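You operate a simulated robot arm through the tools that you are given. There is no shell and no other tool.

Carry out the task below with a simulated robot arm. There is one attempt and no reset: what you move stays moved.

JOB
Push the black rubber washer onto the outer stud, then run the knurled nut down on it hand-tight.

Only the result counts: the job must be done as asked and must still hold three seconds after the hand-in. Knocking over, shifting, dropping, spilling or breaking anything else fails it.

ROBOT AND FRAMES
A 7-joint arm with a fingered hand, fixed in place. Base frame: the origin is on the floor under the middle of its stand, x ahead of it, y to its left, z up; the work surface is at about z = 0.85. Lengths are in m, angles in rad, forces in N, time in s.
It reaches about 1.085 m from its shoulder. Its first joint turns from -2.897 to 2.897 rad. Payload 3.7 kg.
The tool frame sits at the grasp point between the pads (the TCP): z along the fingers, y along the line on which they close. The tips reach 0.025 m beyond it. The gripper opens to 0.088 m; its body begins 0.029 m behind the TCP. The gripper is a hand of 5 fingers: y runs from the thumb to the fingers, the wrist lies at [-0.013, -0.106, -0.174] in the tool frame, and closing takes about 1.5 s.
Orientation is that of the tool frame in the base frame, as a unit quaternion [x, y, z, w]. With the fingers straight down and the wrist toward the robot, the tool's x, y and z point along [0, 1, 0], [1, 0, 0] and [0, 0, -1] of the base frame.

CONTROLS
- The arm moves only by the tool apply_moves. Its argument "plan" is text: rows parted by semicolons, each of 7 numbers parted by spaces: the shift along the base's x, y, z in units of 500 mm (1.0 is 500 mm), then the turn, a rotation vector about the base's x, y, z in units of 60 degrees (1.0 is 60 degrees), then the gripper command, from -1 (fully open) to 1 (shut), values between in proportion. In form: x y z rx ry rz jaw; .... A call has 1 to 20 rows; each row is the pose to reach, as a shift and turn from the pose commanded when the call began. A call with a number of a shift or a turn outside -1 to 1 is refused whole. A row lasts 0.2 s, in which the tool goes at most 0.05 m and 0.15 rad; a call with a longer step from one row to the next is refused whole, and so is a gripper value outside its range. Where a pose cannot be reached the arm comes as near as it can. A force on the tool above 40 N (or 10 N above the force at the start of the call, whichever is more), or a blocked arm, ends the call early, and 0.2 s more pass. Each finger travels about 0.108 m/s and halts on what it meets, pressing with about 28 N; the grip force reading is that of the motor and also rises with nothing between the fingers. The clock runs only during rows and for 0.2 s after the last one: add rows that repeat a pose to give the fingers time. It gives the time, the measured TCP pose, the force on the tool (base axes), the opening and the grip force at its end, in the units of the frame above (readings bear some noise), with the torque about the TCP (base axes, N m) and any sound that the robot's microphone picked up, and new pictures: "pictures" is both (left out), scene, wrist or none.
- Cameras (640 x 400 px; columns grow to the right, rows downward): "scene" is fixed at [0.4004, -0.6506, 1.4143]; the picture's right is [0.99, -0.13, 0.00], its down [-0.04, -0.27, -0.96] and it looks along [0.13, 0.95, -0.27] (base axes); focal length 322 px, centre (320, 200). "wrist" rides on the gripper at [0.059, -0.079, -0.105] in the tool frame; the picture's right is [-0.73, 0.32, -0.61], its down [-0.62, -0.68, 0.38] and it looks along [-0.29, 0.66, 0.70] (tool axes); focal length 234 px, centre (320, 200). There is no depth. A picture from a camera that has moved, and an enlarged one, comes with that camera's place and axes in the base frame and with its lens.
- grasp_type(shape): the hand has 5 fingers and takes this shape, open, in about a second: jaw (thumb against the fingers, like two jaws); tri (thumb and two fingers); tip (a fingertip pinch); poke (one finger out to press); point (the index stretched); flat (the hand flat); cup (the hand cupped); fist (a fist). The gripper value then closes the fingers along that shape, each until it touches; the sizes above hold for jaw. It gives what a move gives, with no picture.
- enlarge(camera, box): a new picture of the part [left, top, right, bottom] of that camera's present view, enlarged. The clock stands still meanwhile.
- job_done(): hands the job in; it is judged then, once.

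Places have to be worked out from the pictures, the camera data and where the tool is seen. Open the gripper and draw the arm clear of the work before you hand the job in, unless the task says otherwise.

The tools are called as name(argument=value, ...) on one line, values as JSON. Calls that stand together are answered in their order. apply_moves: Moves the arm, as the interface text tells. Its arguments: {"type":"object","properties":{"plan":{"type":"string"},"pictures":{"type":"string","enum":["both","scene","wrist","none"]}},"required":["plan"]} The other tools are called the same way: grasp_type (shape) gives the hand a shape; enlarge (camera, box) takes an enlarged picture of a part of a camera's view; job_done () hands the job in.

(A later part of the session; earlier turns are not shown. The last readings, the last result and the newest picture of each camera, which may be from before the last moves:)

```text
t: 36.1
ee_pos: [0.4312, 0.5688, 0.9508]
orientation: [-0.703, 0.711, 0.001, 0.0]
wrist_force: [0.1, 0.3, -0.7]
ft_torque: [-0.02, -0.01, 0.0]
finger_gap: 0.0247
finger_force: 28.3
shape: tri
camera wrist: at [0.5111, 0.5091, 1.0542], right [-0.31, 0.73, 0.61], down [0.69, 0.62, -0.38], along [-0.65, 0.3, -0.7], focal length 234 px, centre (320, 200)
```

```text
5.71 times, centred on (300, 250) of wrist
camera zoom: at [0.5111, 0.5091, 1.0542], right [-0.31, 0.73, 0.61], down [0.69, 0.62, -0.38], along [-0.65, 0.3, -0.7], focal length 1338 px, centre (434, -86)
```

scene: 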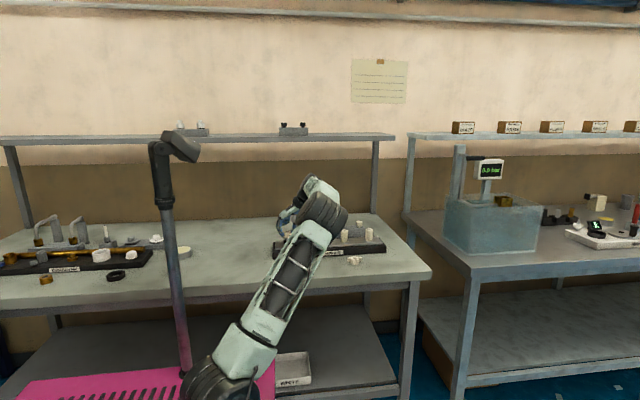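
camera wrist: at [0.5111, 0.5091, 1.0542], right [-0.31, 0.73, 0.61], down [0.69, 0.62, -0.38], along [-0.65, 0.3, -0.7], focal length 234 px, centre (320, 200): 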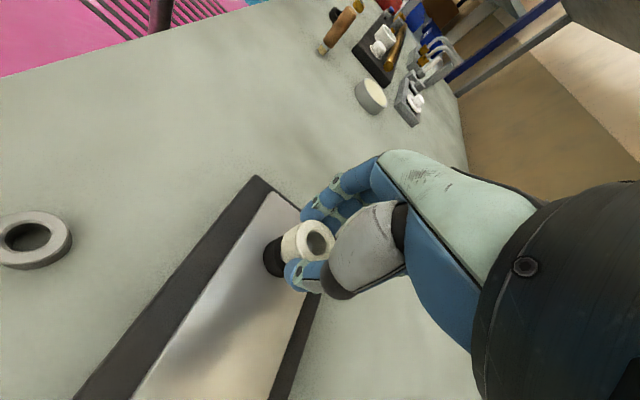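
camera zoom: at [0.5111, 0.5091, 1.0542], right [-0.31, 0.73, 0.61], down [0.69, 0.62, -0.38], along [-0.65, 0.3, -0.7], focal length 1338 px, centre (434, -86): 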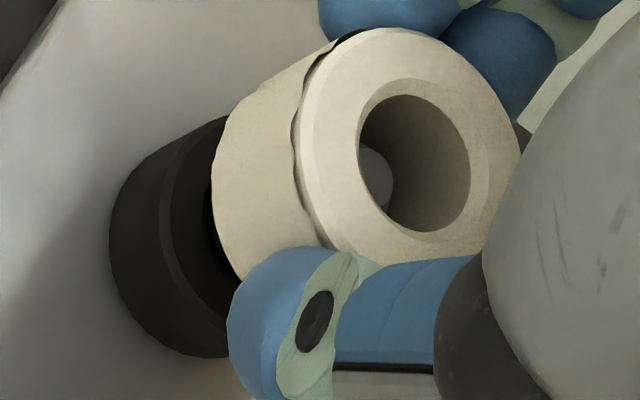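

The stud's end face is now visible in the bore, right where it should be if the two are aligned, and there is still no force. I'll lower further.

apply_moves(plan="0 0 -0.002 0 0 0 1; 0 0 -0.004 0 0 0 1; 0 0 -0.006 0 0 0 1; 0 0 -0.008 0 0 0 1; 0 0 -0.008 0 0 0 1", pictures="wrist")

enlarge(camera="wrist", box=[255, 215, 345, 285])

```text
t: 37.3
ee_pos: [0.4314, 0.5687, 0.9464]
orientation: [-0.703, 0.711, 0.0, 0.001]
wrist_force: [0.7, 0.1, 0.0]
ft_torque: [-0.01, 0.04, 0.01]
finger_gap: 0.0248
finger_force: 28.3
shape: tri
camera wrist: at [0.5113, 0.5092, 1.0502], right [-0.31, 0.73, 0.61], down [0.69, 0.62, -0.38], along [-0.65, 0.3, -0.7], focal length 234 px, centre (320, 200)
```

wrist: 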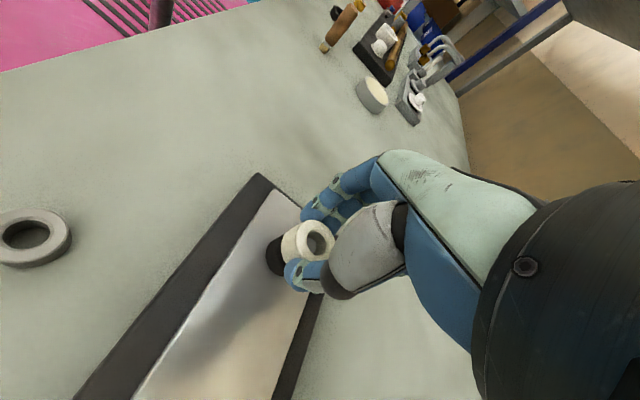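

```text
5.71 times, centred on (300, 250) of wrist
camera zoom: at [0.5113, 0.5092, 1.0502], right [-0.31, 0.73, 0.61], down [0.69, 0.62, -0.38], along [-0.65, 0.3, -0.7], focal length 1338 px, centre (434, -86)
```

zoom: 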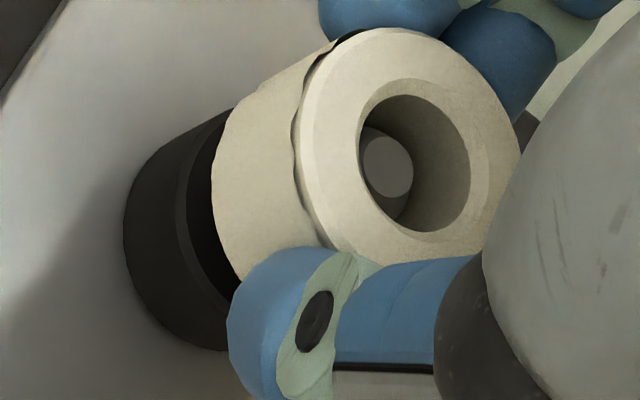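

The stud face is centred in the bore to about 0.3 mm, with no force yet. I'll keep going down in small steps toward the washer.

apply_moves(plan="0 0 -0.002 0 0 0 1; 0 0 -0.004 0 0 0 1; 0 0 -0.006 0 0 0 1; 0 0 -0.008 0 0 0 1; 0 0 -0.010 0 0 0 1; 0 0 -0.010 0 0 0 1", pictures="wrist")

enlarge(camera="wrist", box=[255, 215, 345, 285])

enlarge(camera="scene", box=[270, 220, 310, 250])

```text
t: 38.7
ee_pos: [0.4315, 0.5691, 0.9416]
orientation: [-0.703, 0.711, 0.0, 0.001]
wrist_force: [1.3, -3.4, 13.9]
ft_torque: [-0.05, 0.02, 0.01]
finger_gap: 0.0249
finger_force: 27.9
shape: tri
camera wrist: at [0.5105, 0.5088, 1.0461], right [-0.31, 0.73, 0.61], down [0.69, 0.62, -0.38], along [-0.65, 0.3, -0.7], focal length 234 px, centre (320, 200)
```

wrist: 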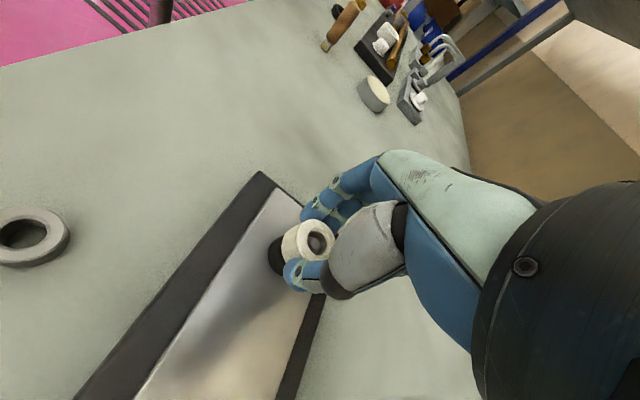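

```text
5.71 times, centred on (300, 250) of wrist
camera zoom: at [0.5105, 0.5088, 1.0461], right [-0.31, 0.73, 0.61], down [0.69, 0.62, -0.38], along [-0.65, 0.3, -0.7], focal length 1338 px, centre (434, -86)
```

zoom: 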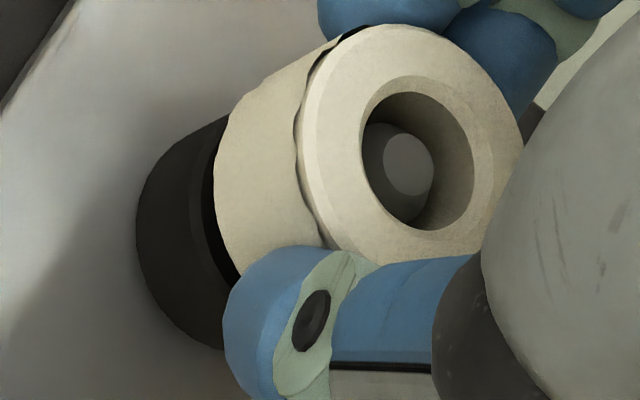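

```text
13.33 times, centred on (290, 235) of scene
camera zoom: at [0.4004, -0.6506, 1.4143], right [0.99, -0.13, 0.0], down [-0.04, -0.27, -0.96], along [0.13, 0.95, -0.27], focal length 4299 px, centre (720, -267)
```

zoom: 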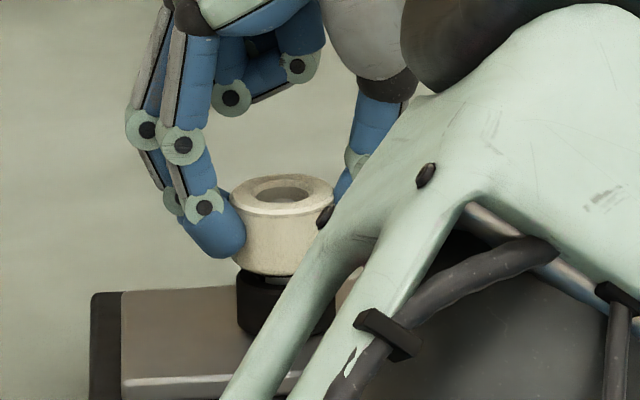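

The nut stopped with 14 N upward a few millimetres above the washer, so it is on the thread. I'll turn it 60° clockwise from above, keep it centred on the stud, and read the forces.

apply_moves(plan="-0.0005 -0.0002 0 0 0 -0.142 1; -0.001 -0.0004 0 0 0 -0.285 1; -0.0016 -0.0006 0 0 0 -0.428 1; -0.0022 -0.0008 0 0 0 -0.57 1; -0.0028 -0.001 0 0 0 -0.713 1; -0.0033 -0.0011 0 0 0 -0.856 1; -0.0038 -0.0012 0 0 0 -0.999 1")

enlarge(camera="wrist", box=[255, 215, 345, 285])

enlarge(camera="scene", box=[270, 220, 310, 250])

```text
t: 40.3
ee_pos: [0.4288, 0.5686, 0.9421]
orientation: [-0.253, 0.967, 0.001, 0.001]
wrist_force: [-0.4, -0.3, 10.2]
ft_torque: [0.0, 0.0, 0.01]
finger_gap: 0.0252
finger_force: 27.9
shape: tri
camera wrist: at [0.4179, 0.4705, 1.0454], right [0.48, 0.64, 0.61], down [0.88, -0.29, -0.38], along [-0.07, 0.72, -0.69], focal length 234 px, centre (320, 200)
```

scene: 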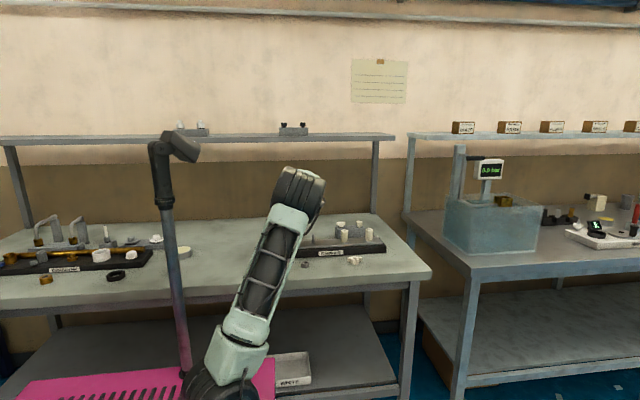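
wrist: 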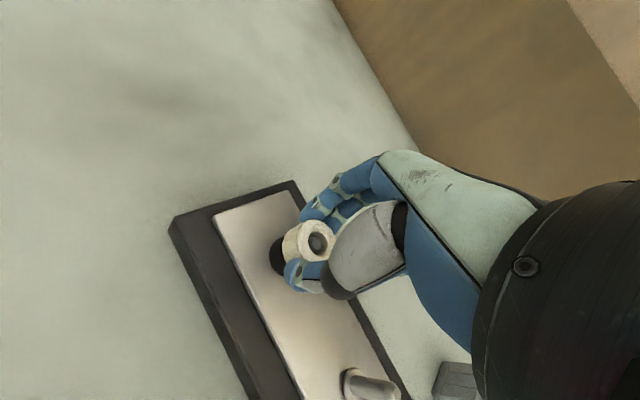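

```text
5.71 times, centred on (300, 250) of wrist
camera zoom: at [0.4179, 0.4705, 1.0454], right [0.48, 0.64, 0.61], down [0.88, -0.29, -0.38], along [-0.07, 0.72, -0.69], focal length 1338 px, centre (434, -86)
```

zoom: 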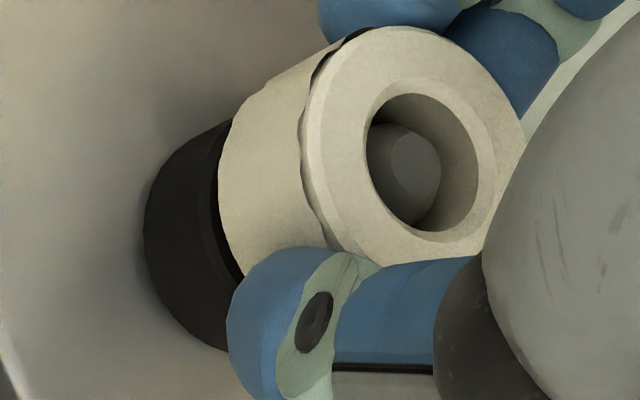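

```text
13.33 times, centred on (290, 235) of scene
camera zoom: at [0.4004, -0.6506, 1.4143], right [0.99, -0.13, 0.0], down [-0.04, -0.27, -0.96], along [0.13, 0.95, -0.27], focal length 4299 px, centre (720, -267)
```

zoom: 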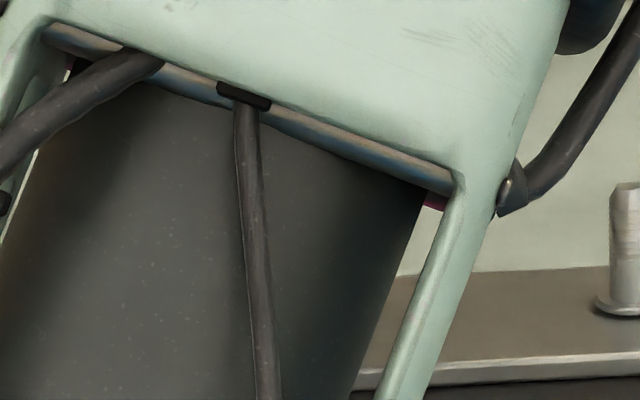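

The 60° stroke went cleanly: the upward force fell from 14 to 10 N, there is almost no side load, and the nut has moved down relative to the stud tip. I'll go on for another 60°, following it down slightly.

apply_moves(plan="-0.0005 0.0003 -0.0002 0 0 -0.142 1; -0.001 0.0007 -0.0004 0 0 -0.285 1; -0.0014 0.0011 -0.0006 0 0 -0.428 1; -0.0018 0.0015 -0.0008 0 0 -0.57 1; -0.0022 0.0019 -0.001 0 0 -0.713 1; -0.0026 0.0023 -0.0012 0 0 -0.856 1; -0.003 0.0027 -0.0014 0 0 -0.999 1")

enlarge(camera="wrist", box=[255, 215, 345, 285])

enlarge(camera="scene", box=[270, 220, 310, 250])

```text
t: 41.9
ee_pos: [0.4276, 0.5689, 0.9406]
orientation: [0.264, 0.965, 0.001, 0.001]
wrist_force: [-0.6, 3.0, 7.9]
ft_torque: [0.11, -0.04, 0.03]
finger_gap: 0.0252
finger_force: 27.7
shape: tri
camera wrist: at [0.3386, 0.5316, 1.0449], right [0.79, -0.09, 0.61], down [0.19, -0.9, -0.38], along [0.59, 0.42, -0.69], focal length 234 px, centre (320, 200)
```

scene: 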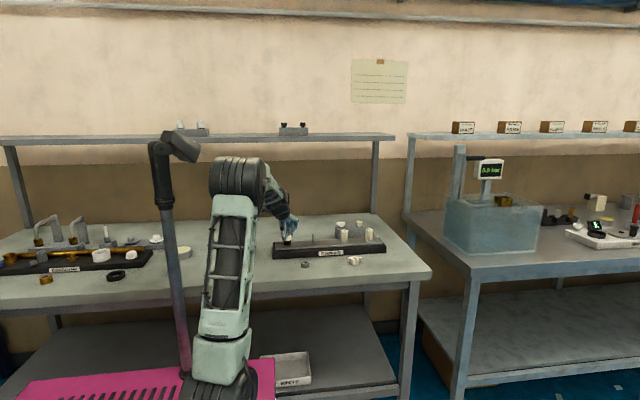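
wrist: 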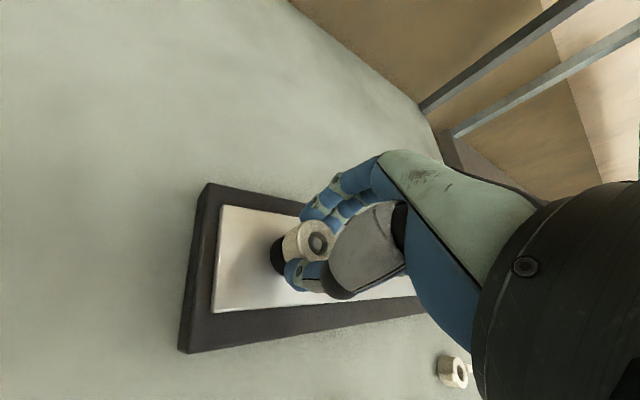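

```text
5.71 times, centred on (300, 250) of wrist
camera zoom: at [0.3386, 0.5316, 1.0449], right [0.79, -0.09, 0.61], down [0.19, -0.9, -0.38], along [0.59, 0.42, -0.69], focal length 1338 px, centre (434, -86)
```

zoom: 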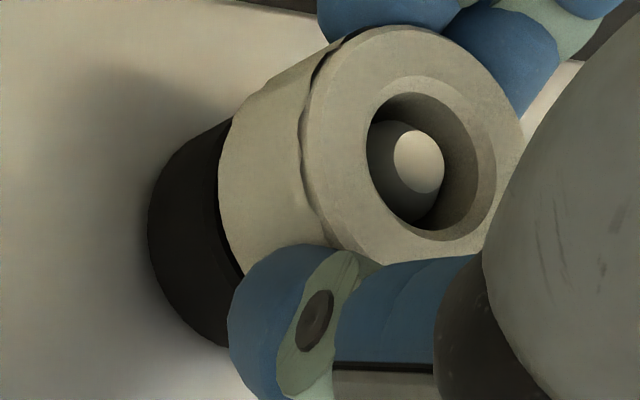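

```text
13.33 times, centred on (290, 235) of scene
camera zoom: at [0.4004, -0.6506, 1.4143], right [0.99, -0.13, 0.0], down [-0.04, -0.27, -0.96], along [0.13, 0.95, -0.27], focal length 4299 px, centre (720, -267)
```

zoom: 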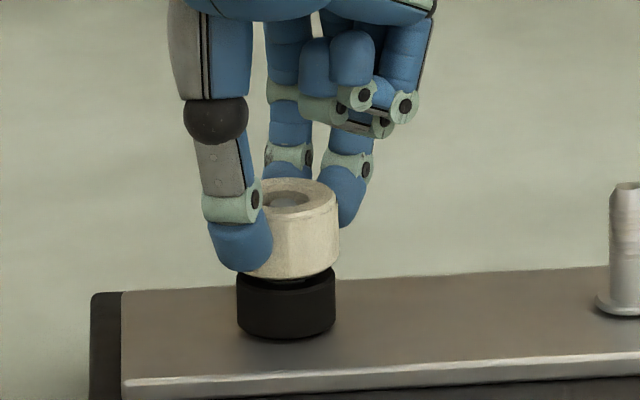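

The scene view now shows the nut level above the washer with only a thin gap. I'll turn another 60°, relieving the slight side load and following it down.

apply_moves(plan="0.0001 0.001 -0.0003 0 0 -0.142 1; 0.0002 0.0016 -0.0006 0 0 -0.285 1; 0.0003 0.0022 -0.0009 0 0 -0.428 1; 0.0004 0.0028 -0.0012 0 0 -0.57 1; 0.0005 0.0034 -0.0015 0 0 -0.713 1; 0.0006 0.004 -0.0018 0 0 -0.856 1; 0.0008 0.0046 -0.002 0 0 -0.999 1")

enlarge(camera="scene", box=[275, 228, 307, 252])

enlarge(camera="wrist", box=[255, 215, 345, 285])

```text
t: 43.5
ee_pos: [0.4288, 0.5727, 0.9392]
orientation: [0.712, 0.702, 0.0, 0.001]
wrist_force: [4.6, 0.2, 11.4]
ft_torque: [-0.01, -0.1, -0.01]
finger_gap: 0.0252
finger_force: 27.9
shape: tri
camera wrist: at [0.3518, 0.6317, 1.0439], right [0.31, -0.73, 0.61], down [-0.69, -0.62, -0.38], along [0.65, -0.3, -0.7], focal length 234 px, centre (320, 200)
```

scene: 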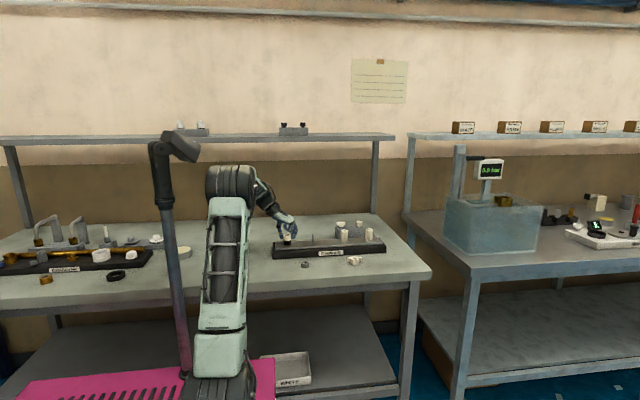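
wrist: 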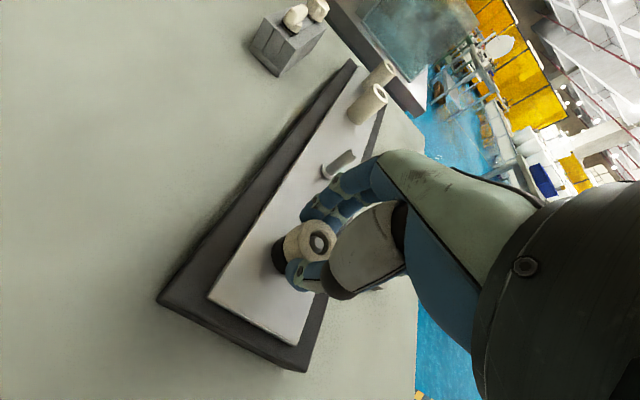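

```text
16.00 times, centred on (291, 240) of scene
camera zoom: at [0.4004, -0.6506, 1.4143], right [0.99, -0.13, 0.0], down [-0.04, -0.27, -0.96], along [0.13, 0.95, -0.27], focal length 5159 px, centre (784, -440)
```

zoom: 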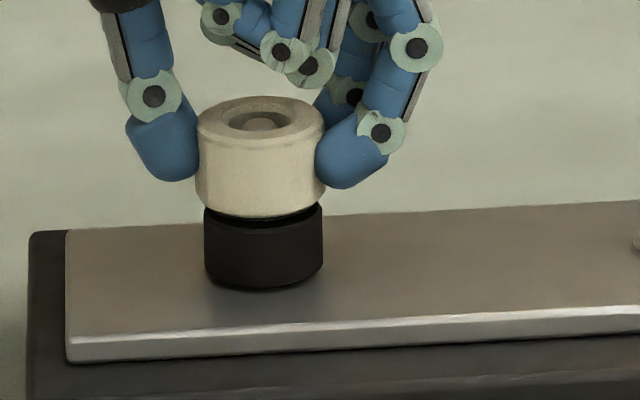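

```text
5.71 times, centred on (300, 250) of wrist
camera zoom: at [0.3518, 0.6317, 1.0439], right [0.31, -0.73, 0.61], down [-0.69, -0.62, -0.38], along [0.65, -0.3, -0.7], focal length 1338 px, centre (434, -86)
```

zoom: 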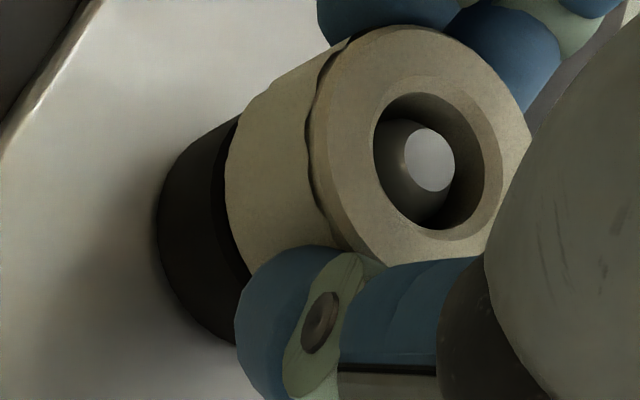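

The nut stays level and centred. I'll zoom in on the gap between nut and washer to judge how much travel is left.

enlarge(camera="scene", box=[284, 236, 298, 247])

```text
16.00 times, centred on (291, 242) of scene
camera zoom: at [0.4004, -0.6506, 1.4143], right [0.99, -0.13, 0.0], down [-0.04, -0.27, -0.96], along [0.13, 0.95, -0.27], focal length 5159 px, centre (784, -464)
```

zoom: 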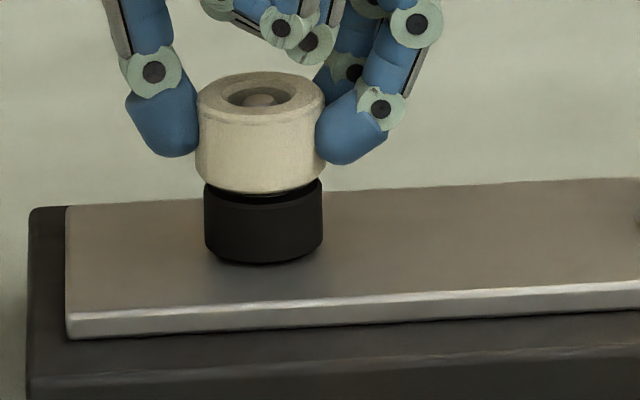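

A dark band of roughly 2.5 mm is still visible, and the hand has gone down about 2 mm over the first half turn. I'll continue clockwise to −60°, following the nut down.

apply_moves(plan="0.001 0.0002 -0.0003 0 0 -0.142 1; 0.0016 0.0004 -0.0006 0 0 -0.285 1; 0.0022 0.0006 -0.0009 0 0 -0.428 1; 0.0028 0.0007 -0.0013 0 0 -0.57 1; 0.0034 0.0008 -0.0017 0 0 -0.713 1; 0.0039 0.001 -0.0021 0 0 -0.856 1; 0.0044 0.0012 -0.0024 0 0 -0.999 1")

enlarge(camera="scene", box=[275, 228, 307, 252])

enlarge(camera="wrist", box=[255, 215, 345, 285])

```text
t: 45.1
ee_pos: [0.4305, 0.5718, 0.9388]
orientation: [0.967, 0.254, 0.0, 0.0]
wrist_force: [4.6, -3.3, 14.7]
ft_torque: [-0.15, -0.09, 0.02]
finger_gap: 0.0258
finger_force: 27.5
shape: tri
camera wrist: at [0.4446, 0.6698, 1.0428], right [-0.47, -0.64, 0.61], down [-0.88, 0.29, -0.38], along [0.07, -0.71, -0.7], focal length 234 px, centre (320, 200)
```

scene: 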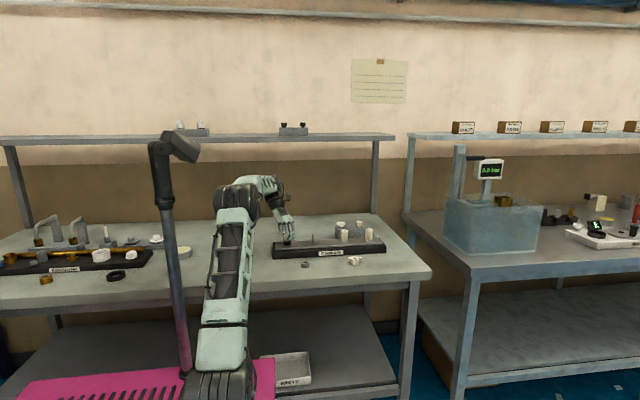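
wrist: 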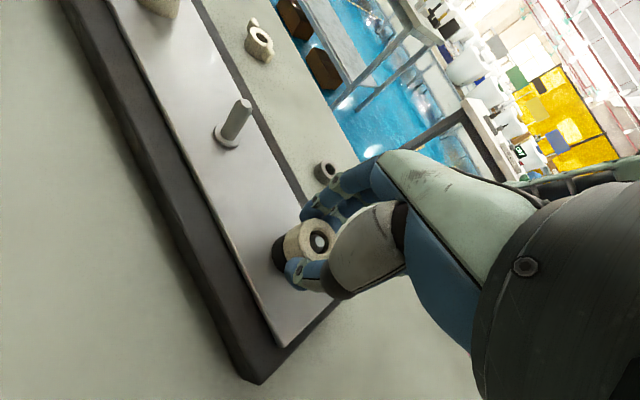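

```text
16.00 times, centred on (291, 240) of scene
camera zoom: at [0.4004, -0.6506, 1.4143], right [0.99, -0.13, 0.0], down [-0.04, -0.27, -0.96], along [0.13, 0.95, -0.27], focal length 5159 px, centre (784, -440)
```

zoom: 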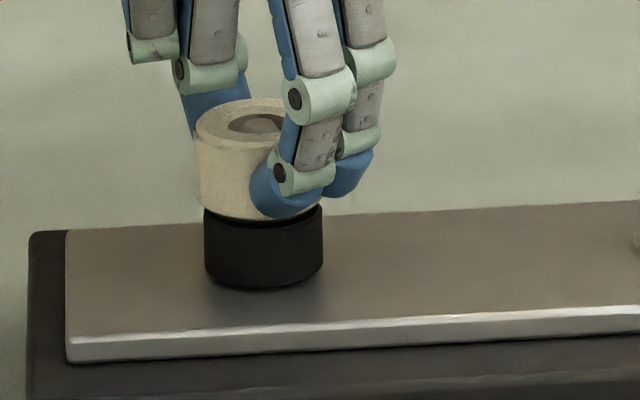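

```text
5.71 times, centred on (300, 250) of wrist
camera zoom: at [0.4446, 0.6698, 1.0428], right [-0.47, -0.64, 0.61], down [-0.88, 0.29, -0.38], along [0.07, -0.71, -0.7], focal length 1338 px, centre (434, -86)
```

zoom: 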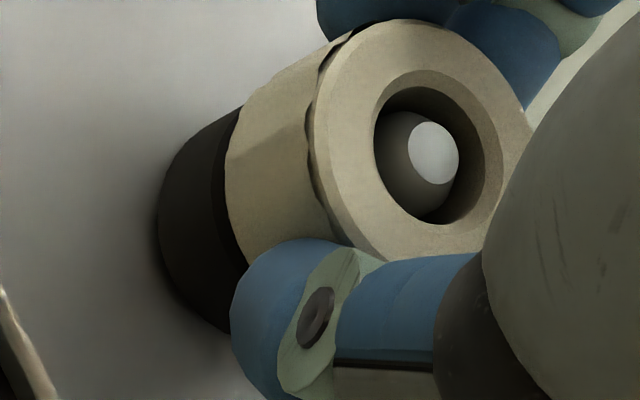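

The torque is low and the nut is still turning freely, with 14.7 N upward. I'll try another 60° to −120° with no extra downward push, easing the side load.

apply_moves(plan="0.001 -0.0008 0 0 0 -0.142 1; 0.0014 -0.0012 0 0 0 -0.285 1; 0.0018 -0.0016 0 0 0 -0.428 1; 0.0022 -0.002 0 0 0 -0.57 1; 0.0026 -0.0024 0 0 0 -0.713 1; 0.003 -0.0028 0 0 0 -0.856 1; 0.0036 -0.0032 0 0 0 -0.999 1")

enlarge(camera="scene", box=[275, 228, 307, 252])

enlarge(camera="wrist", box=[255, 215, 345, 285])

```text
t: 46.5
ee_pos: [0.4073, 0.5563, 0.9318]
orientation: [0.994, -0.101, -0.048, -0.014]
wrist_force: [-2.8, 0.5, -0.6]
ft_torque: [0.0, -0.1, 0.04]
finger_gap: 0.0146
finger_force: 27.8
shape: tri
out of reach, approached as far as the arm can: row 4, 5, 6, 7
stopped in row 7: the force on the tool passed its limit at 69 N (the readings are from after the stop); the commanded pose is now the measured one
camera wrist: at [0.4923, 0.6171, 1.0316], right [-0.72, -0.19, 0.67], down [-0.5, 0.81, -0.31], along [-0.48, -0.56, -0.68], focal length 234 px, centre (320, 200)
```

scene: 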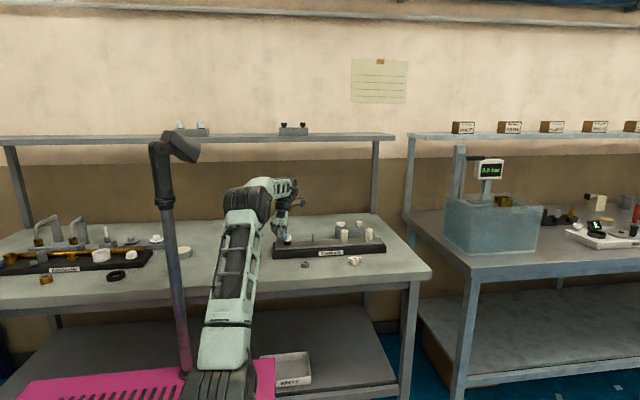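
wrist: 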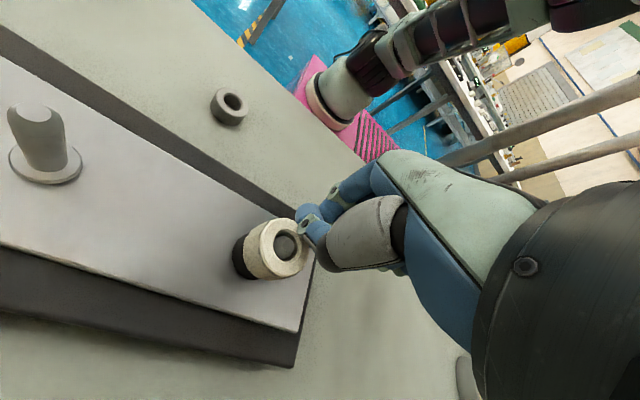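

```text
16.00 times, centred on (291, 240) of scene
camera zoom: at [0.4004, -0.6506, 1.4143], right [0.99, -0.13, 0.0], down [-0.04, -0.27, -0.96], along [0.13, 0.95, -0.27], focal length 5159 px, centre (784, -440)
```

zoom: 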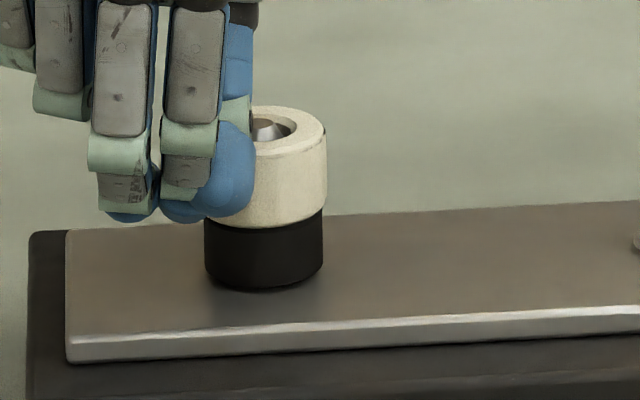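

```text
5.71 times, centred on (300, 250) of wrist
camera zoom: at [0.4923, 0.6171, 1.0316], right [-0.72, -0.19, 0.67], down [-0.5, 0.81, -0.31], along [-0.48, -0.56, -0.68], focal length 1338 px, centre (434, -86)
```

zoom: 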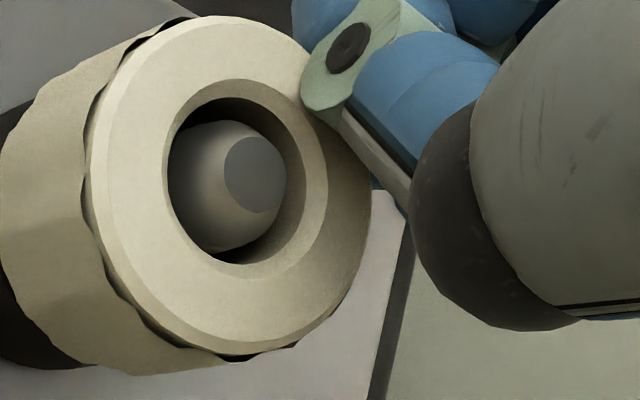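

The arm ran out of joint range near −86° and the fingers slipped off, but the nut is still on the stud, sits lower now, and the board has not moved. I'll lift straight up away from it, remove the hand's tilt and inspect.

apply_moves(plan="0 0 0.03 0 0 0 1; 0 0 0.08 0 0 0 1; 0 0 0.14 -0.012 -0.03 0 1; 0 0 0.18 -0.024 -0.06 0 1; 0 0 0.2 -0.0358 -0.0884 0 0; 0 0 0.2 -0.0358 -0.0884 0 -0.3; 0 0 0.2 -0.0358 -0.0884 0 -0.3")

enlarge(camera="scene", box=[275, 228, 307, 252])

enlarge(camera="scene", box=[250, 200, 410, 300])

```text
t: 48.1
ee_pos: [0.4006, 0.5111, 0.9716]
orientation: [0.995, -0.101, 0.003, -0.002]
wrist_force: [0.2, 0.2, 0.1]
ft_torque: [0.02, -0.02, 0.03]
finger_gap: 0.0567
finger_force: 0.0
shape: tri
out of reach, approached as far as the arm can: row 1, 2, 3, 4, 5, 6, 7
camera wrist: at [0.4751, 0.575, 1.0766], right [-0.78, -0.17, 0.6], down [-0.47, 0.79, -0.38], along [-0.41, -0.58, -0.7], focal length 234 px, centre (320, 200)
```

scene: 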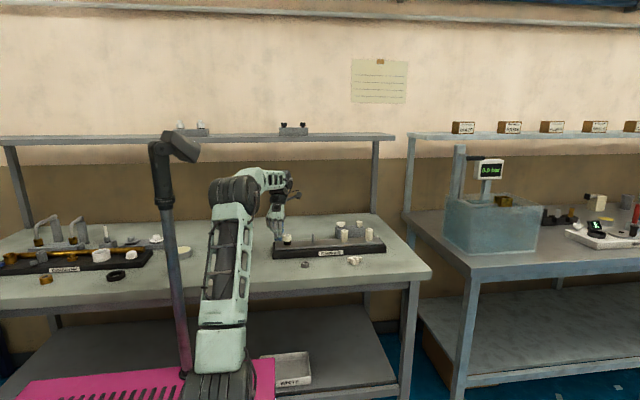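
wrist: 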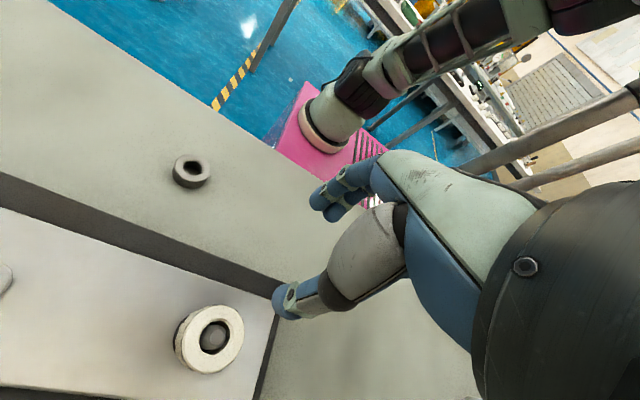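

```text
16.00 times, centred on (291, 240) of scene
camera zoom: at [0.4004, -0.6506, 1.4143], right [0.99, -0.13, 0.0], down [-0.04, -0.27, -0.96], along [0.13, 0.95, -0.27], focal length 5159 px, centre (784, -440)
```

zoom: 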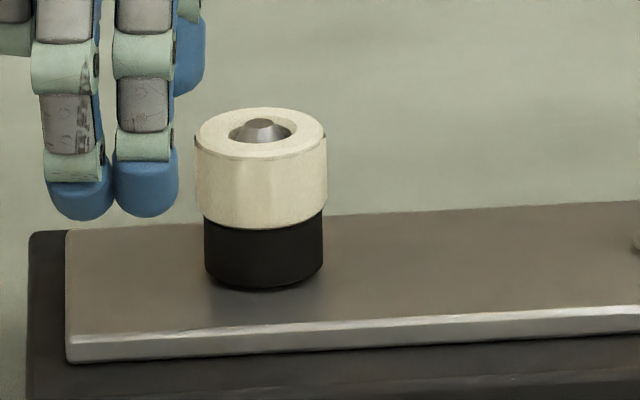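

```text
4.00 times, centred on (330, 250) of scene
camera zoom: at [0.4004, -0.6506, 1.4143], right [0.99, -0.13, 0.0], down [-0.04, -0.27, -0.96], along [0.13, 0.95, -0.27], focal length 1290 px, centre (280, 0)
```

zoom: 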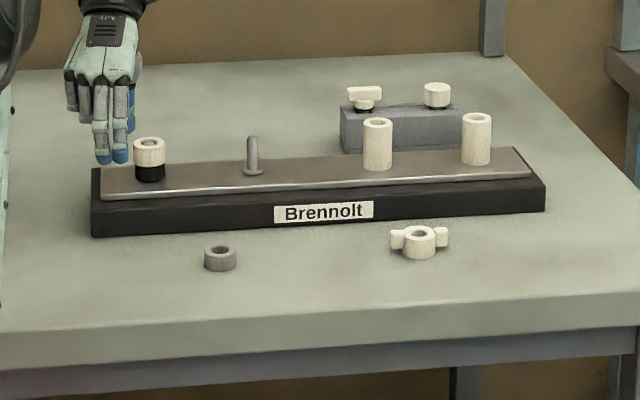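

The nut now rests right on the washer, upright and centred, and nothing else has been disturbed. I'll swing the hand back counter-clockwise at a safe height above the stud for a fresh grip.

apply_moves(plan="0 0 0 0 0 0.142 -0.3; 0.008 0.005 0 0 0 0.285 -0.3; 0.016 0.01 0 0 0 0.428 -0.3; 0.024 0.015 0 0 0 0.57 -0.3; 0.032 0.02 0 0 0 0.713 -0.3; 0.04 0.024 0 0 0 0.856 -0.3; 0.0454 0.0274 0 0 0 0.999 -0.3; 0.0454 0.0274 0 0 0 0.999 -0.3", pictures="wrist")

```text
t: 49.9
ee_pos: [0.4227, 0.5244, 0.9725]
orientation: [0.911, 0.412, 0.002, -0.001]
wrist_force: [0.3, 1.4, -0.7]
ft_torque: [-0.02, 0.0, 0.0]
finger_gap: 0.0569
finger_force: 0.0
shape: tri
camera wrist: at [0.4037, 0.6197, 1.0754], right [-0.24, -0.76, 0.6], down [-0.92, -0.02, -0.39], along [0.3, -0.65, -0.7], focal length 234 px, centre (320, 200)
```

wrist: 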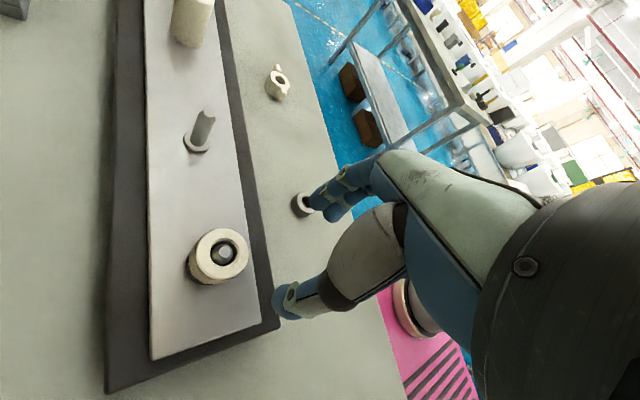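

That went well: yaw is now −41° and the nut is undisturbed. I'll keep swinging back while moving over the stud axis, a little higher.

apply_moves(plan="0.002 0.012 0.02 0 0 0.142 -0.3; 0.004 0.024 0.04 0 0 0.285 -0.3; 0.006 0.037 0.06 0 0 0.428 -0.3; 0.008 0.05 0.06 0 0 0.57 -0.3; 0.01 0.063 0.06 0 0 0.713 -0.3; 0.012 0.076 0.06 0 0 0.856 -0.3; 0.014 0.09 0.06 0 0 0.999 -0.3; 0.014 0.09 0.06 0 0 0.999 -0.3", pictures="none")

apply_moves(plan="0 0 0 0 0 0.142 -0.3; 0 0 0 0 0 0.285 -0.3; 0 0 0 0 0 0.428 -0.3; 0 0 0 0 0 0.57 -0.3; 0 0 0 0 0 0.713 -0.3; 0 0 0 0 0 0.856 -0.3; 0 0 0 0 0 0.999 -0.3; 0 0 0 0 0 0.999 -0.3")

enlarge(camera="wrist", box=[220, 220, 320, 320])

enlarge(camera="scene", box=[270, 215, 310, 255])

```text
t: 51.7
ee_pos: [0.4302, 0.5696, 1.0006]
orientation: [0.584, 0.812, 0.0, -0.001]
wrist_force: [-0.2, -0.4, -0.3]
ft_torque: [0.01, 0.01, 0.02]
finger_gap: 0.0569
finger_force: 0.0
shape: tri
```

```text
t: 53.5
ee_pos: [0.4296, 0.5693, 0.9999]
orientation: [0.101, 0.995, 0.0, -0.002]
wrist_force: [-0.3, -0.1, -0.7]
ft_torque: [0.01, -0.02, 0.02]
finger_gap: 0.057
finger_force: 0.1
shape: tri
camera wrist: at [0.3578, 0.5035, 1.1055], right [0.78, 0.17, 0.6], down [0.47, -0.79, -0.39], along [0.41, 0.59, -0.7], focal length 234 px, centre (320, 200)
```

scene: 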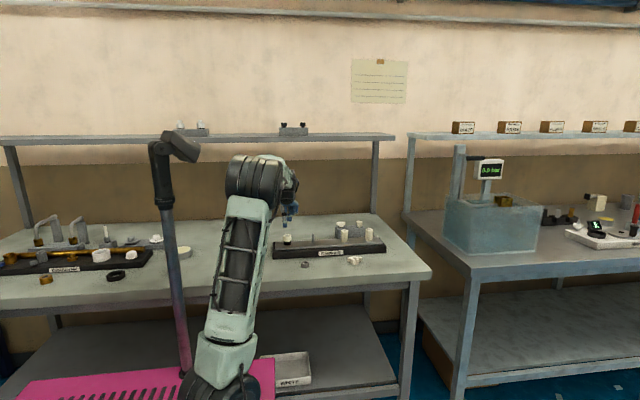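
wrist: 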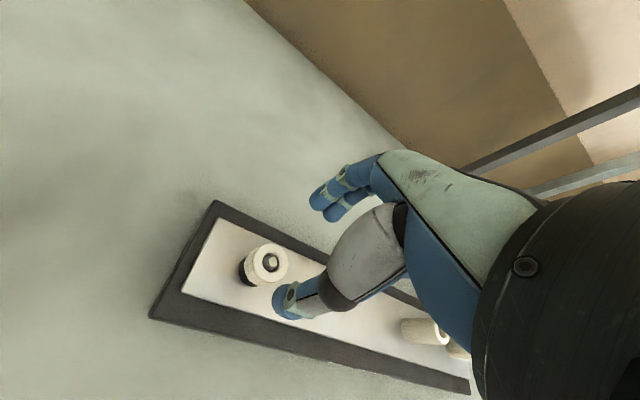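

```text
4.00 times, centred on (270, 270) of wrist
camera zoom: at [0.3578, 0.5035, 1.1055], right [0.78, 0.17, 0.6], down [0.47, -0.79, -0.39], along [0.41, 0.59, -0.7], focal length 937 px, centre (520, -80)
```

zoom: 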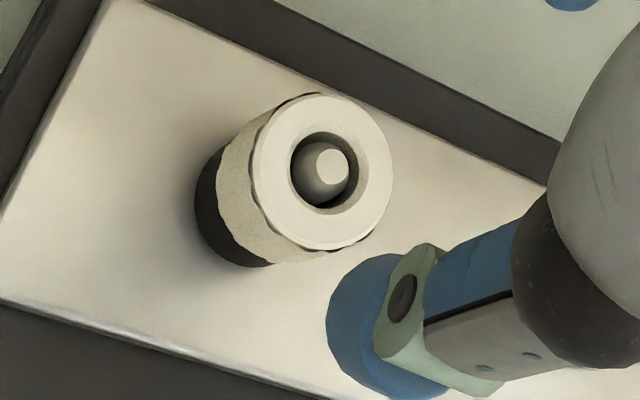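

```text
10.00 times, centred on (290, 235) of scene
camera zoom: at [0.4004, -0.6506, 1.4143], right [0.99, -0.13, 0.0], down [-0.04, -0.27, -0.96], along [0.13, 0.95, -0.27], focal length 3225 px, centre (620, -150)
```

zoom: 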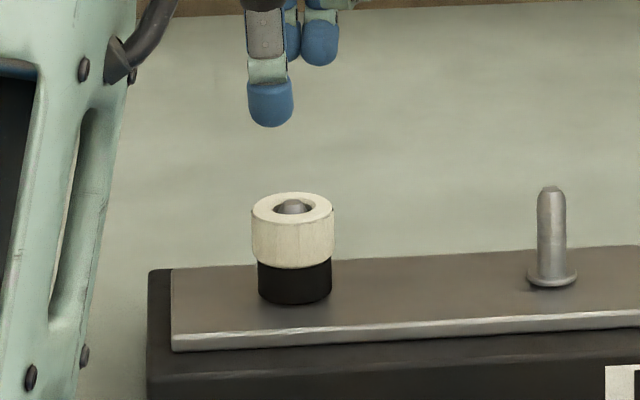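

The nut is seated on the washer with the stud tip just above its top face, and the hand is over it at yaw +79°. I'll descend around the nut and close on it.

apply_moves(plan="0.0016 0.0002 -0.03 0 0 0 -0.3; 0.0016 0.0002 -0.06 0 0 0 -0.3; 0.0016 0.0002 -0.09 0 0 0 -0.3; 0.0016 0.0002 -0.112 0 0 0 -0.3; 0.0016 0.0002 -0.129 0 0 0 -0.3; 0.0016 0.0002 -0.129 0 0 0 -0.3; 0.0016 0.0002 -0.129 0 0 0 0.1; 0.0016 0.0002 -0.129 0 0 0 0.4; 0.0016 0.0002 -0.129 0 0 0 1; 0.0016 0.0002 -0.129 0 0 0 1; 0.0016 0.0002 -0.129 0 0 0 1; 0.0016 0.0002 -0.129 0 0 0 1")

enlarge(camera="wrist", box=[255, 215, 345, 285])

enlarge(camera="scene", box=[275, 228, 307, 252])

```text
t: 56.1
ee_pos: [0.4298, 0.5676, 0.9355]
orientation: [0.101, 0.995, 0.0, -0.002]
wrist_force: [-0.8, -0.7, -3.1]
ft_torque: [0.02, 0.01, 0.01]
finger_gap: 0.0246
finger_force: 27.8
shape: tri
camera wrist: at [0.3588, 0.5032, 1.0409], right [0.78, 0.17, 0.6], down [0.47, -0.79, -0.38], along [0.41, 0.58, -0.7], focal length 234 px, centre (320, 200)
```

scene: 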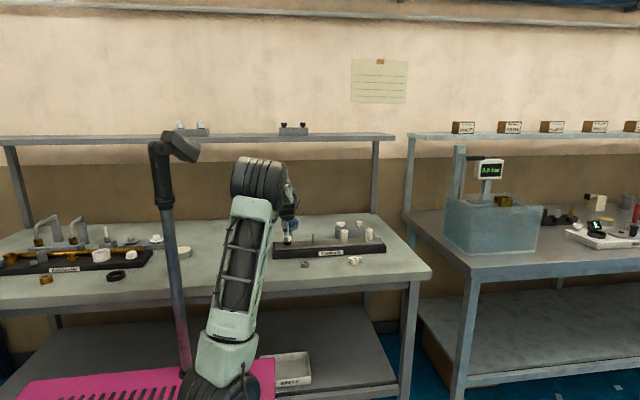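
wrist: 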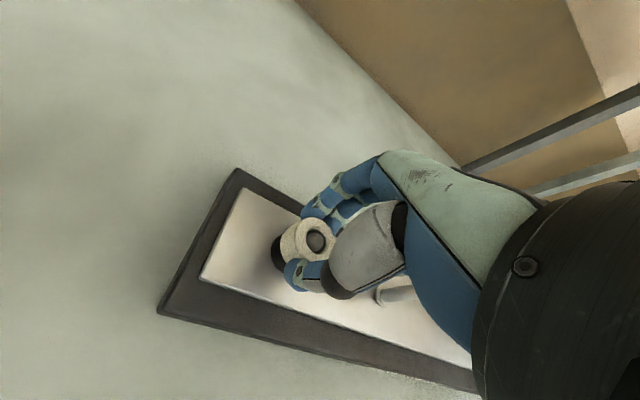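

```text
5.71 times, centred on (300, 250) of wrist
camera zoom: at [0.3588, 0.5032, 1.0409], right [0.78, 0.17, 0.6], down [0.47, -0.79, -0.38], along [0.41, 0.58, -0.7], focal length 1338 px, centre (434, -86)
```

zoom: 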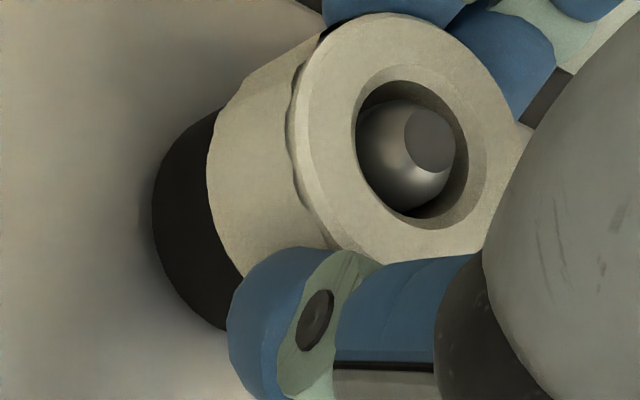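

```text
16.00 times, centred on (291, 240) of scene
camera zoom: at [0.4004, -0.6506, 1.4143], right [0.99, -0.13, 0.0], down [-0.04, -0.27, -0.96], along [0.13, 0.95, -0.27], focal length 5159 px, centre (784, -440)
```

zoom: 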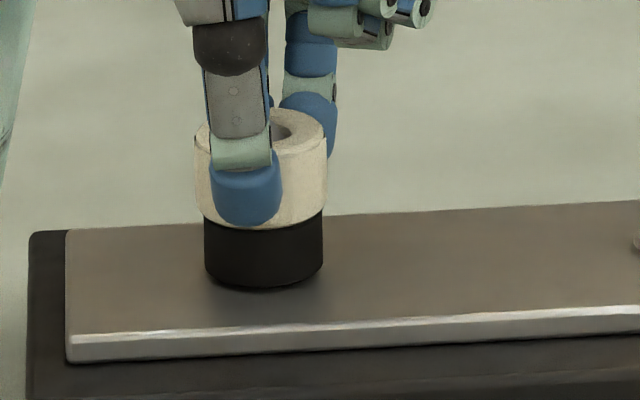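

The grip on the seated nut is firm and centred with no side load. I'll turn it 60° clockwise and watch the torque for tightness.

apply_moves(plan="-0.0001 0.0006 0 0 0 -0.142 1; -0.0002 0.0012 0 0 0 -0.285 1; -0.0003 0.0018 0 0 0 -0.428 1; -0.0004 0.0024 0 0 0 -0.57 1; -0.0005 0.003 0 0 0 -0.713 1; -0.0006 0.0035 0 0 0 -0.856 1; -0.0006 0.004 0 0 0 -0.999 1")

enlarge(camera="wrist", box=[255, 215, 345, 285])

enlarge(camera="scene", box=[275, 228, 307, 252])

```text
t: 57.7
ee_pos: [0.4307, 0.572, 0.9344]
orientation: [0.586, 0.81, 0.001, -0.001]
wrist_force: [-6.5, 8.3, -8.9]
ft_torque: [0.3, 0.04, 0.3]
finger_gap: 0.0213
finger_force: 28.2
shape: tri
camera wrist: at [0.3389, 0.6019, 1.0404], right [0.53, -0.59, 0.6], down [-0.45, -0.8, -0.39], along [0.71, -0.07, -0.7], focal length 234 px, centre (320, 200)
```

scene: 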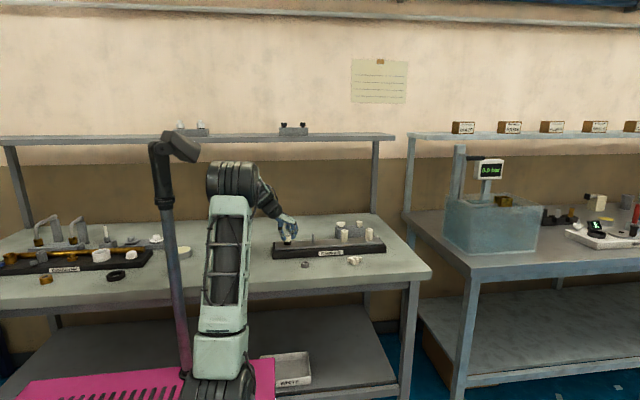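
wrist: 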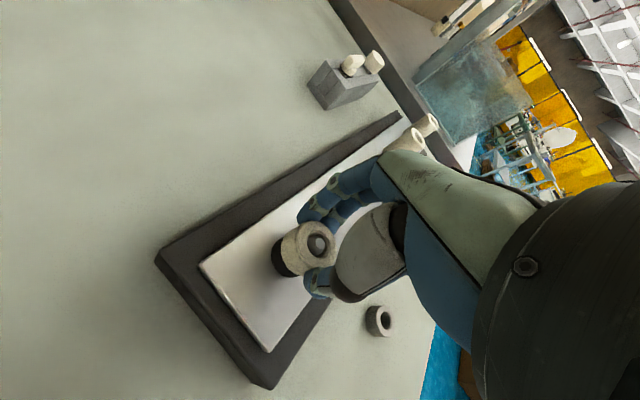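

```text
5.71 times, centred on (300, 250) of wrist
camera zoom: at [0.3389, 0.6019, 1.0404], right [0.53, -0.59, 0.6], down [-0.45, -0.8, -0.39], along [0.71, -0.07, -0.7], focal length 1338 px, centre (434, -86)
```

zoom: 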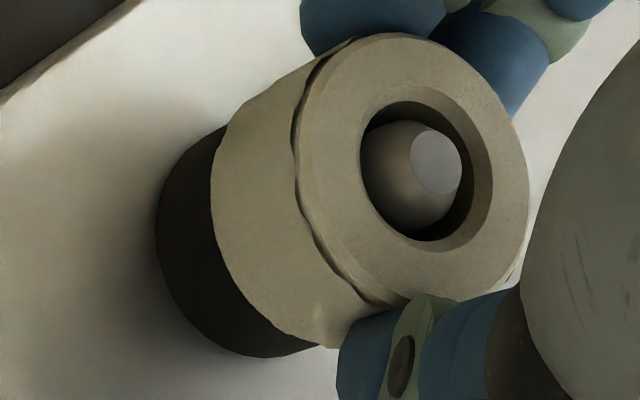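

```text
16.00 times, centred on (291, 240) of scene
camera zoom: at [0.4004, -0.6506, 1.4143], right [0.99, -0.13, 0.0], down [-0.04, -0.27, -0.96], along [0.13, 0.95, -0.27], focal length 5159 px, centre (784, -440)
```

zoom: 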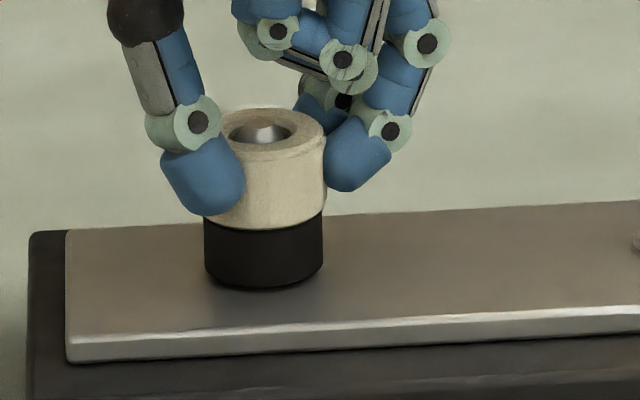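

The nut resisted: the torque about the stud axis rose to 0.3 N·m and the fingers began to slip round it, so it is seated and tightening. I'll open, swing back 60° in place, regrip, and check whether the torque builds right away.

apply_moves(plan="0 0 0 0 0 0 0.2; 0 0 0 0 0 0 -0.3; 0 0 0 0 0 0 -0.3; 0 0 0 0 0 0 -0.3; 0.0001 -0.0006 0 0 0 0.142 -0.3; 0.0002 -0.0012 0 0 0 0.285 -0.3; 0.0003 -0.0018 0 0 0 0.428 -0.3; 0.0004 -0.0024 0 0 0 0.57 -0.3; 0.0005 -0.003 0 0 0 0.713 -0.3; 0.0006 -0.0035 0 0 0 0.856 -0.3; 0.0006 -0.004 0 0 0 0.999 -0.3; 0.0006 -0.004 0 0 0 0.999 -0.3; 0.0006 -0.004 0 0 0 0.999 0.1; 0.0006 -0.004 0 0 0 0.999 0.4; 0.0006 -0.004 0 0 0 0.999 1; 0.0006 -0.004 0 0 0 0.999 1; 0.0006 -0.004 0 0 0 0.999 1; 0.0006 -0.004 0 0 0 0.999 1")

enlarge(camera="wrist", box=[255, 215, 345, 285])

enlarge(camera="scene", box=[275, 228, 307, 252])

```text
t: 61.5
ee_pos: [0.43, 0.5683, 0.9356]
orientation: [0.102, 0.995, -0.001, -0.001]
wrist_force: [0.0, -1.1, -1.3]
ft_torque: [-0.04, 0.0, -0.03]
finger_gap: 0.0239
finger_force: 28.0
shape: tri
camera wrist: at [0.3587, 0.5035, 1.0406], right [0.78, 0.17, 0.6], down [0.47, -0.79, -0.38], along [0.41, 0.58, -0.7], focal length 234 px, centre (320, 200)
```

scene: 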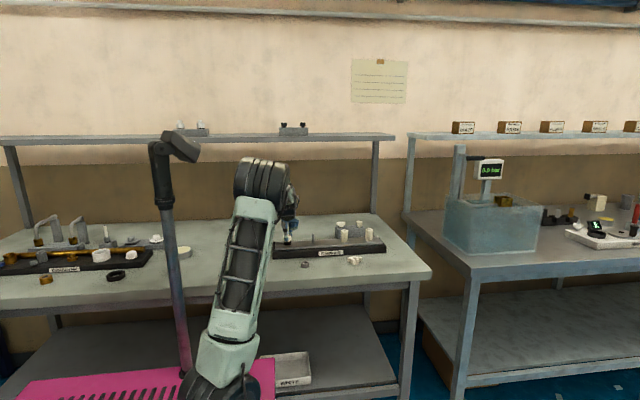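
wrist: 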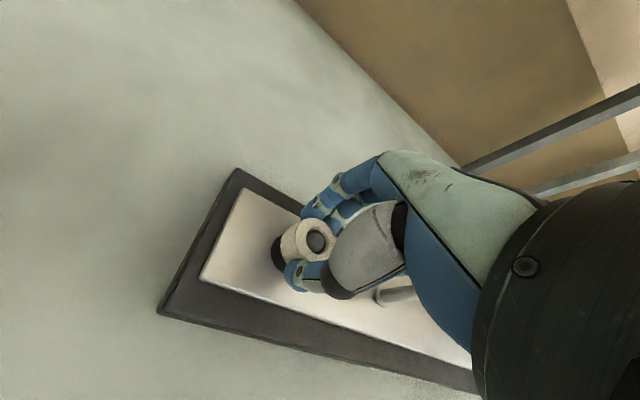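

```text
5.71 times, centred on (300, 250) of wrist
camera zoom: at [0.3587, 0.5035, 1.0406], right [0.78, 0.17, 0.6], down [0.47, -0.79, -0.38], along [0.41, 0.58, -0.7], focal length 1338 px, centre (434, -86)
```

zoom: 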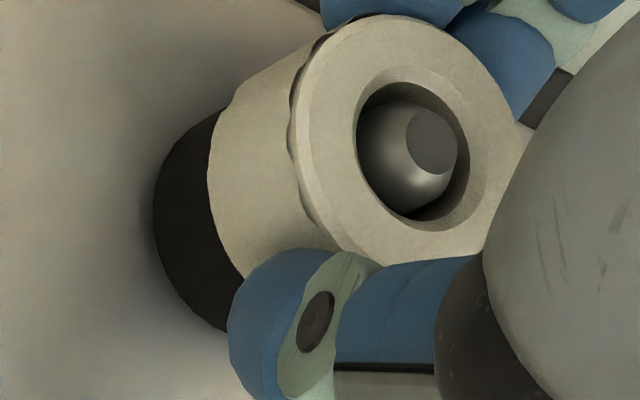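

```text
16.00 times, centred on (291, 240) of scene
camera zoom: at [0.4004, -0.6506, 1.4143], right [0.99, -0.13, 0.0], down [-0.04, -0.27, -0.96], along [0.13, 0.95, -0.27], focal length 5159 px, centre (784, -440)
```

zoom: 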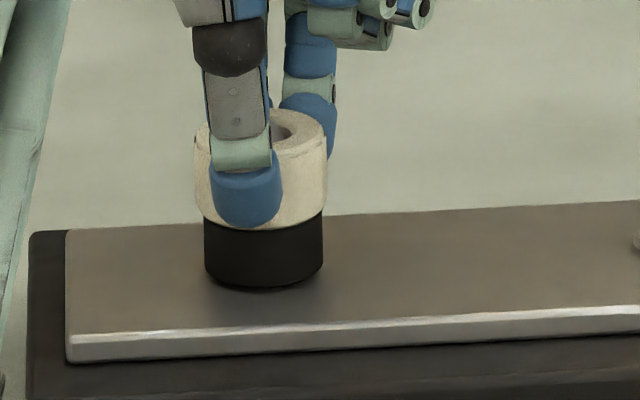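

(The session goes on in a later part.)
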